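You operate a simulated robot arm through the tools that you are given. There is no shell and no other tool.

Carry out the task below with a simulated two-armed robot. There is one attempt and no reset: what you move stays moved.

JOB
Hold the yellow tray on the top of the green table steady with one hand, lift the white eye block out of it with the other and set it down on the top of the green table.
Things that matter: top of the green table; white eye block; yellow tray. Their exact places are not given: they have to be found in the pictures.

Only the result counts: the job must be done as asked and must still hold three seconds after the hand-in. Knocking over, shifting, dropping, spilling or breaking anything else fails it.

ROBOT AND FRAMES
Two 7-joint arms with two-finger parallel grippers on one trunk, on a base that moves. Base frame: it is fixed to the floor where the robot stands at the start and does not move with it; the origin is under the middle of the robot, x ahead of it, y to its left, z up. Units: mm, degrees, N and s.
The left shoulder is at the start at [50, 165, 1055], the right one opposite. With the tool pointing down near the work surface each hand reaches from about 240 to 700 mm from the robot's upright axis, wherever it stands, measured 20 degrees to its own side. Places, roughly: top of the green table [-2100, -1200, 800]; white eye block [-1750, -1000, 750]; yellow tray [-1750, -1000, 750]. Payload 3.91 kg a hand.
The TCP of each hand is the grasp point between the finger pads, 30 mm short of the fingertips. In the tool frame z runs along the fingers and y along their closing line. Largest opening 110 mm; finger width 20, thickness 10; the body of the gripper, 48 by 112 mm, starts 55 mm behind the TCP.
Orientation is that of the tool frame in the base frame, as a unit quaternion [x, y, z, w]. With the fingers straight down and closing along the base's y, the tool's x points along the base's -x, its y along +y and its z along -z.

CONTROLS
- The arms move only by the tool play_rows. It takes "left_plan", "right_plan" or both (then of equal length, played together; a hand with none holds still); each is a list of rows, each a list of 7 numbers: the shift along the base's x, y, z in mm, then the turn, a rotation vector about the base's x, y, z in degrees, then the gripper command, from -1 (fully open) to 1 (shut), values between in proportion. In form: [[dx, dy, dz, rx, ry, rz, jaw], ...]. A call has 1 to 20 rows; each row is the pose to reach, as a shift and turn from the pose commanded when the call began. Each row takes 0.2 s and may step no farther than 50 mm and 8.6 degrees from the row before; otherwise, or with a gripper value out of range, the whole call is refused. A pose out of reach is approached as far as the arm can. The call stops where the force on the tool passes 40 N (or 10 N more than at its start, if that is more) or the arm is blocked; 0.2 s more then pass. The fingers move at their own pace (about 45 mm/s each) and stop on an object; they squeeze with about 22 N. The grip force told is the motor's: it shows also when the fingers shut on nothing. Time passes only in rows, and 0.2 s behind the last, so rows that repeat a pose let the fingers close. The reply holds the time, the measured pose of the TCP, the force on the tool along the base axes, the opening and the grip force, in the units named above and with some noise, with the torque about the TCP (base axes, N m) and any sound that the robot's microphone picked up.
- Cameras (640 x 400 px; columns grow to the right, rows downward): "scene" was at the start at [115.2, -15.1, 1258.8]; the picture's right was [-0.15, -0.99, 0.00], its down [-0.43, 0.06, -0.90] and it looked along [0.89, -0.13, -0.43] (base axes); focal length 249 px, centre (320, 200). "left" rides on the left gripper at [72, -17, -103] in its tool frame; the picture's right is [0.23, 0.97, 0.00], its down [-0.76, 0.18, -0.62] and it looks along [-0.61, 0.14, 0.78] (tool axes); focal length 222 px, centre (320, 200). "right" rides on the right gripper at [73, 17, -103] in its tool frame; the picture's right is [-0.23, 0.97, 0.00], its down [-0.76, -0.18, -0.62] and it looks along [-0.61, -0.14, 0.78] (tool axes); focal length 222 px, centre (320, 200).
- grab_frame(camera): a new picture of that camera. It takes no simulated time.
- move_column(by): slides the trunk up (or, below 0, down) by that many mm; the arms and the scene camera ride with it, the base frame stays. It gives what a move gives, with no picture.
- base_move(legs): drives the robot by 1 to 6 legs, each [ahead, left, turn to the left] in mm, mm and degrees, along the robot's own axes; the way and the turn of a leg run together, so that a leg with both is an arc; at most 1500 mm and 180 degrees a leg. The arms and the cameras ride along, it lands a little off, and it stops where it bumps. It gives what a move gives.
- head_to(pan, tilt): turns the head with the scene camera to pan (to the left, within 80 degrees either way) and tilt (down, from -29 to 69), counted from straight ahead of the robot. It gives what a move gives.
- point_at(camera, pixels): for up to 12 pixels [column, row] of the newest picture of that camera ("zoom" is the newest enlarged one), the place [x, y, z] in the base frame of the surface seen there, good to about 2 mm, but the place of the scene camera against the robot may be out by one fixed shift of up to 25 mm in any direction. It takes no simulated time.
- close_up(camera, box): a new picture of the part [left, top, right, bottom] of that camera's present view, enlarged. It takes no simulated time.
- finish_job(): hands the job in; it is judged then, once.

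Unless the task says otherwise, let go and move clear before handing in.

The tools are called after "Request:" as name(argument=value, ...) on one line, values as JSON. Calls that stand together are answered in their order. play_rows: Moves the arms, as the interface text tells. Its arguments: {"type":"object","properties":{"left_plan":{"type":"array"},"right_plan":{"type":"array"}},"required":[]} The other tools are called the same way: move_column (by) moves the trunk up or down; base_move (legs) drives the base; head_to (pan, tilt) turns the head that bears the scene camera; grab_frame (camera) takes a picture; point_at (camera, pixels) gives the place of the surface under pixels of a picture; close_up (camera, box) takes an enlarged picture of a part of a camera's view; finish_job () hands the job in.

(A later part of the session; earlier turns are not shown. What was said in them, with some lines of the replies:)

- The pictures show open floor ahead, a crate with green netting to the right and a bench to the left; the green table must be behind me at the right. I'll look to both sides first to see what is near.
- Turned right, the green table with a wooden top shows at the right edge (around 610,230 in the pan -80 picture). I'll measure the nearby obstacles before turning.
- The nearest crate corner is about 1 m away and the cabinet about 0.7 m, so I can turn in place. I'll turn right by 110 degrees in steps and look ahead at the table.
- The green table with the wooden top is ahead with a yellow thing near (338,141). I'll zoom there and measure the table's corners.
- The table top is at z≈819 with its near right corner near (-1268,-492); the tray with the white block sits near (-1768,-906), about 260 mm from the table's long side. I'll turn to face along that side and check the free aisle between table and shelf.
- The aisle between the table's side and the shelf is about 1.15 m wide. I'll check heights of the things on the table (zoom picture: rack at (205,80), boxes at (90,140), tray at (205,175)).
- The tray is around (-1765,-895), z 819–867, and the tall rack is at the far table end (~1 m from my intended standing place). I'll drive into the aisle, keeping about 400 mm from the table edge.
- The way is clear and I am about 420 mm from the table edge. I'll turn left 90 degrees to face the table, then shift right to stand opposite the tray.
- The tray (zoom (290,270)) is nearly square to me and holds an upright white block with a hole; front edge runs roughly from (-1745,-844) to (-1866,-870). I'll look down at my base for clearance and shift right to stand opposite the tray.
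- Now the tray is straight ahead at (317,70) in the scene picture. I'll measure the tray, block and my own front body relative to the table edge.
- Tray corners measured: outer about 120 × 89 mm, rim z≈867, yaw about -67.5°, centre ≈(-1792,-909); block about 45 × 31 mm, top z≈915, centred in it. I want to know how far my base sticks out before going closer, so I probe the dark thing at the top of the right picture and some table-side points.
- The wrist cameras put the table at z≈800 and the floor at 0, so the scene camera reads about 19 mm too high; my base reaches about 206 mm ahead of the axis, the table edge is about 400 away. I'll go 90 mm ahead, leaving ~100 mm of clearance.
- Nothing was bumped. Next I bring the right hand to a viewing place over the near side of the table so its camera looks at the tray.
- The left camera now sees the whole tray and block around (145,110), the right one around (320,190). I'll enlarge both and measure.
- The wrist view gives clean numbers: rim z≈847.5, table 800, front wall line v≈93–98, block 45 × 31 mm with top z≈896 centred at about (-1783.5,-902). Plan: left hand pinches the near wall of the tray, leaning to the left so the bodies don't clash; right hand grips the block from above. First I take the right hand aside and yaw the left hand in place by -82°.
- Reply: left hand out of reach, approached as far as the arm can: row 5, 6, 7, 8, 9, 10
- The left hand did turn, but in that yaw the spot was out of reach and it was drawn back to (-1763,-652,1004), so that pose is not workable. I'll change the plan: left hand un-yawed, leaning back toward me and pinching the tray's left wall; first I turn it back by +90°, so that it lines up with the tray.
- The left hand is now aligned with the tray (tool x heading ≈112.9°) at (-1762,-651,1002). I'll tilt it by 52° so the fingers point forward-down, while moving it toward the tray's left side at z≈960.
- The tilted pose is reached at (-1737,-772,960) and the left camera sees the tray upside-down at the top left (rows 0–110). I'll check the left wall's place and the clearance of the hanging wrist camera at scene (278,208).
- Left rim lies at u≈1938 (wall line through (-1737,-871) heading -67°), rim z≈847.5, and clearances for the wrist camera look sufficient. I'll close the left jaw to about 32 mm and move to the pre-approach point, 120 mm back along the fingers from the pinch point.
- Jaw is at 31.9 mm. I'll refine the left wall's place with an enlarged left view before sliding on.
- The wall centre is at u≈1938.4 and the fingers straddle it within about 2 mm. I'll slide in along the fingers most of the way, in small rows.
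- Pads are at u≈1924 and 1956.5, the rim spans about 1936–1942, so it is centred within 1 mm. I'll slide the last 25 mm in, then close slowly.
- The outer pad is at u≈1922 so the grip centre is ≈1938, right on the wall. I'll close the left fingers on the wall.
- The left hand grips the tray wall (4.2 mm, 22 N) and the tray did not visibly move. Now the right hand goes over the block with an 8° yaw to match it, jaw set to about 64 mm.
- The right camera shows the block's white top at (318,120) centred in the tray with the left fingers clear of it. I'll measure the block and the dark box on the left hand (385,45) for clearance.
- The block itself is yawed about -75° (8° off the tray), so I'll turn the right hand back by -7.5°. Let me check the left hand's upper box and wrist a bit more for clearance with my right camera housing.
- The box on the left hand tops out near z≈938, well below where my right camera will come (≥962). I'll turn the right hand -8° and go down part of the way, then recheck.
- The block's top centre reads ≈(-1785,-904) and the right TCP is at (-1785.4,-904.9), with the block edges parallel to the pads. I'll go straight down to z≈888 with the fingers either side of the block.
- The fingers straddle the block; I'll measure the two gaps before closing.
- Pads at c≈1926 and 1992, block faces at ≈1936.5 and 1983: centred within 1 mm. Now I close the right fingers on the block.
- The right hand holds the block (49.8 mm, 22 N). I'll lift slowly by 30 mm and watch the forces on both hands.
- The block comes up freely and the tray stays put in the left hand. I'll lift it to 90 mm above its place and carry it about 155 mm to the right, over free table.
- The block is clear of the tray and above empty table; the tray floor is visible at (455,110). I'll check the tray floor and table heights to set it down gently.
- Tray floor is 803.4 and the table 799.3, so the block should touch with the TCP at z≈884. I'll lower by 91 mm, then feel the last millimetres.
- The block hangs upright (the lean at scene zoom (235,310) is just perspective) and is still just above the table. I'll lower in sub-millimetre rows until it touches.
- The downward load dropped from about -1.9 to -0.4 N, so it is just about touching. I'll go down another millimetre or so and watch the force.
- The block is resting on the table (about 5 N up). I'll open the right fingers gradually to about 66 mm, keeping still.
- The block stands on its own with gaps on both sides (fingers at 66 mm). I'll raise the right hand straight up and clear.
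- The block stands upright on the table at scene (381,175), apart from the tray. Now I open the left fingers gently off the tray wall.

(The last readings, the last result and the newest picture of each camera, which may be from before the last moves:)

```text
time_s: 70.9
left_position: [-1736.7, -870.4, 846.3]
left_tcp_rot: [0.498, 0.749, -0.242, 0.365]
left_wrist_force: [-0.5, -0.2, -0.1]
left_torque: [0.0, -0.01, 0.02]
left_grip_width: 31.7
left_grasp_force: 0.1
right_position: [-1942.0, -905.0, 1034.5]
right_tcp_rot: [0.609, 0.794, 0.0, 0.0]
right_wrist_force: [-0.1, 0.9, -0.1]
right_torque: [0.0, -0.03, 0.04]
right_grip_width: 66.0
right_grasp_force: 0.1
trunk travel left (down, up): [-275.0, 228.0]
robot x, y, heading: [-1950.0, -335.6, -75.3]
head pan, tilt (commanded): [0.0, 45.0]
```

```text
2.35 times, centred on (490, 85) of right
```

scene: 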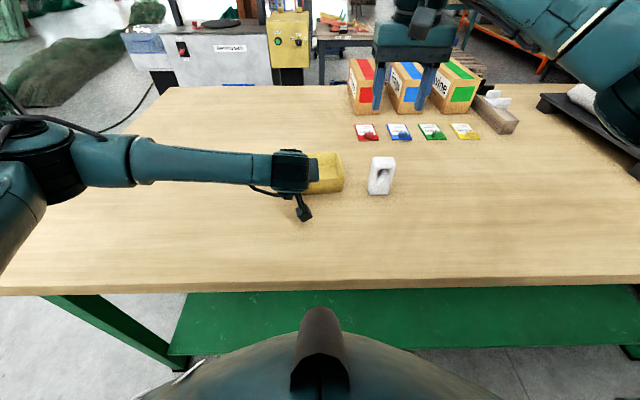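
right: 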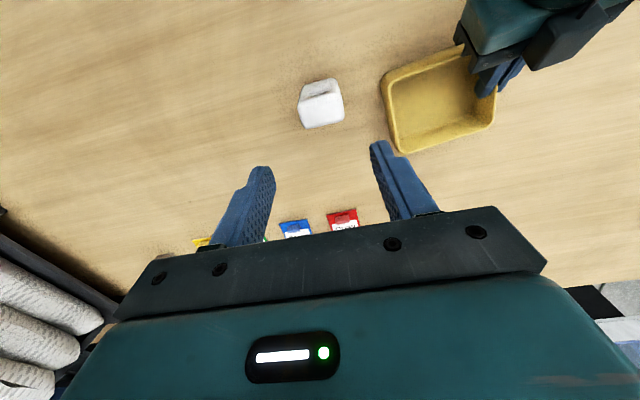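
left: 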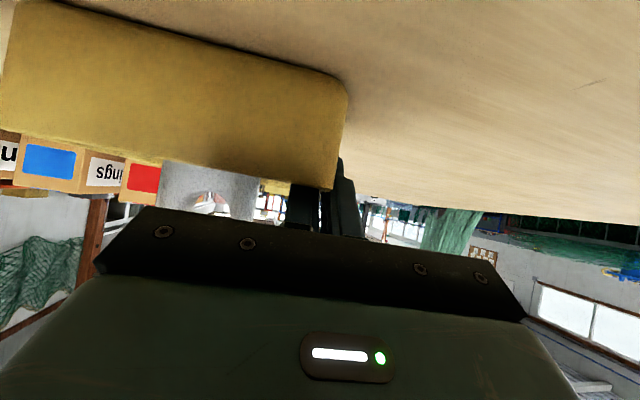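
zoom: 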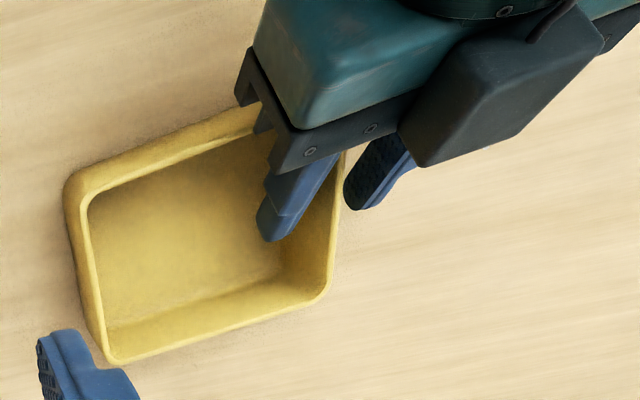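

The left fingers are open (31.7 mm) on both sides of the wall. I'll back out along the finger direction and then rise and move clear to the left.

Request:
play_rows(left_plan=[[-3.1, 7.3, 6.2, 0, 0, 0, 0.42], [-7.7, 18.1, 15.4, 0, 0, 0, 0.42], [-13.9, 32.6, 27.7, 0, 0, 0, 0.42], [-20, 47.1, 40, 0, 0, 0, 0.42], [-26.2, 61.6, 52.4, 0, 0, 0, 0.42], [-32.3, 76.1, 64.7, 0, 0, 0, 0.42], [-37, 87, 74, 0, 0, 0, 0.42], [-30, 89, 100, 0, 0, 0, 0.42], [-10, 95, 125, 0, 0, 0, 0.42], [15, 102, 145, 0, 0, 0, 0.42], [50, 111, 155, 0, 0, 0, 0.42]])

Request:
grab_frame(camera="scene")

Request:
grab_frame(camera="right")

Request:
close_up(camera="scene", box=[270, 120, 430, 220])

```text
time_s: 73.3
left_position: [-1687.0, -758.8, 1000.7]
left_tcp_rot: [0.499, 0.748, -0.243, 0.363]
left_wrist_force: [-0.9, 0.4, -0.7]
left_torque: [0.01, 0.01, -0.02]
left_grip_width: 32.0
left_grasp_force: 0.1
right_position: [-1941.8, -905.1, 1036.1]
right_tcp_rot: [0.609, 0.793, 0.001, 0.0]
right_wrist_force: [0.1, -0.4, 0.4]
right_torque: [-0.02, 0.02, 0.02]
right_grip_width: 65.9
right_grasp_force: 0.1
trunk travel left (down, up): [-275.0, 228.0]
robot x, y, heading: [-1946.9, -340.3, -74.8]
head pan, tilt (commanded): [0.0, 45.0]
```

```text
taken
```

scene: 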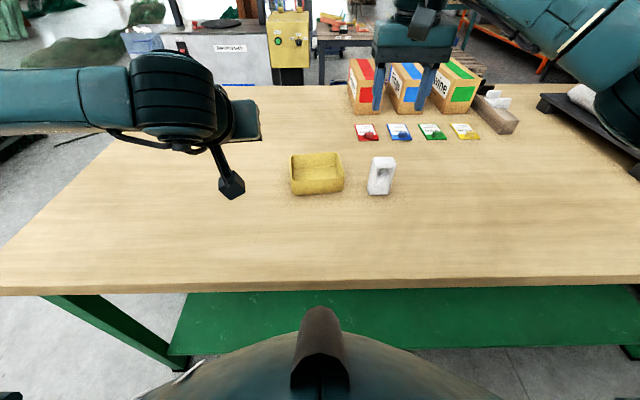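

```text
taken
```

right: 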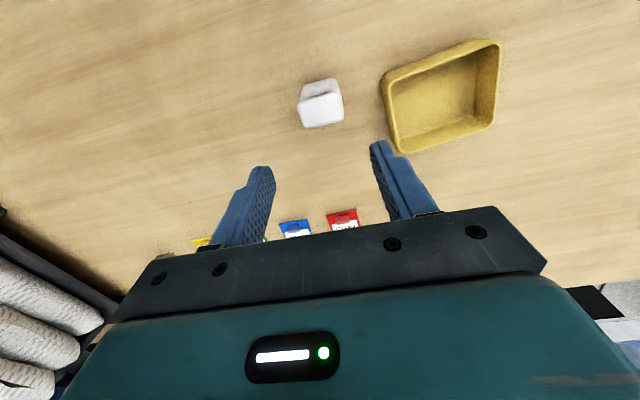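

```text
4.00 times, centred on (350, 170) of scene
```

zoom: 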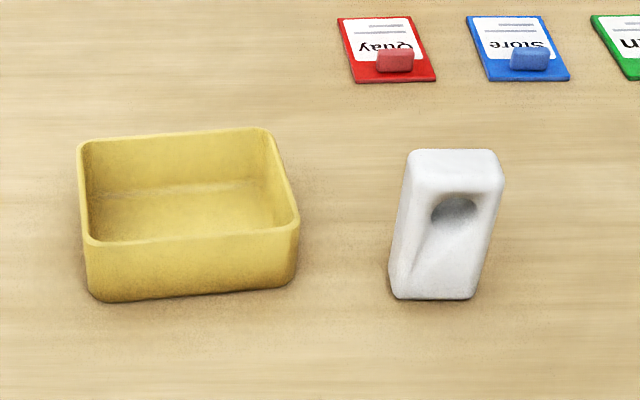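

Both hands are clear: the tray sits empty and undisturbed at zoom (190,215) and the white block stands upright on the table at (445,225). Cards and boxes are where they were, so I hand the job in.

Request:
finish_job()

```text
The job is handed in.
```

The white eye block is out of the yellow tray and standing upright on the top of the green table, about 155 mm to the right of where it was. I've handed the job in.

- **Holding the tray:** the left hand gripped the tray's left wall through the whole lift. The tray did not visibly move in the pictures, and its measured grip point stayed within about 1–2 mm.
- **Lifting the block:** the right hand took the block by its sides, raised it clear and lowered it until it rested on the table. It stayed standing after I let go.
- **Afterwards:** I opened both hands and moved them clear. In the last pictures the cards and boxes on the table were where they had been, and nothing was bumped.
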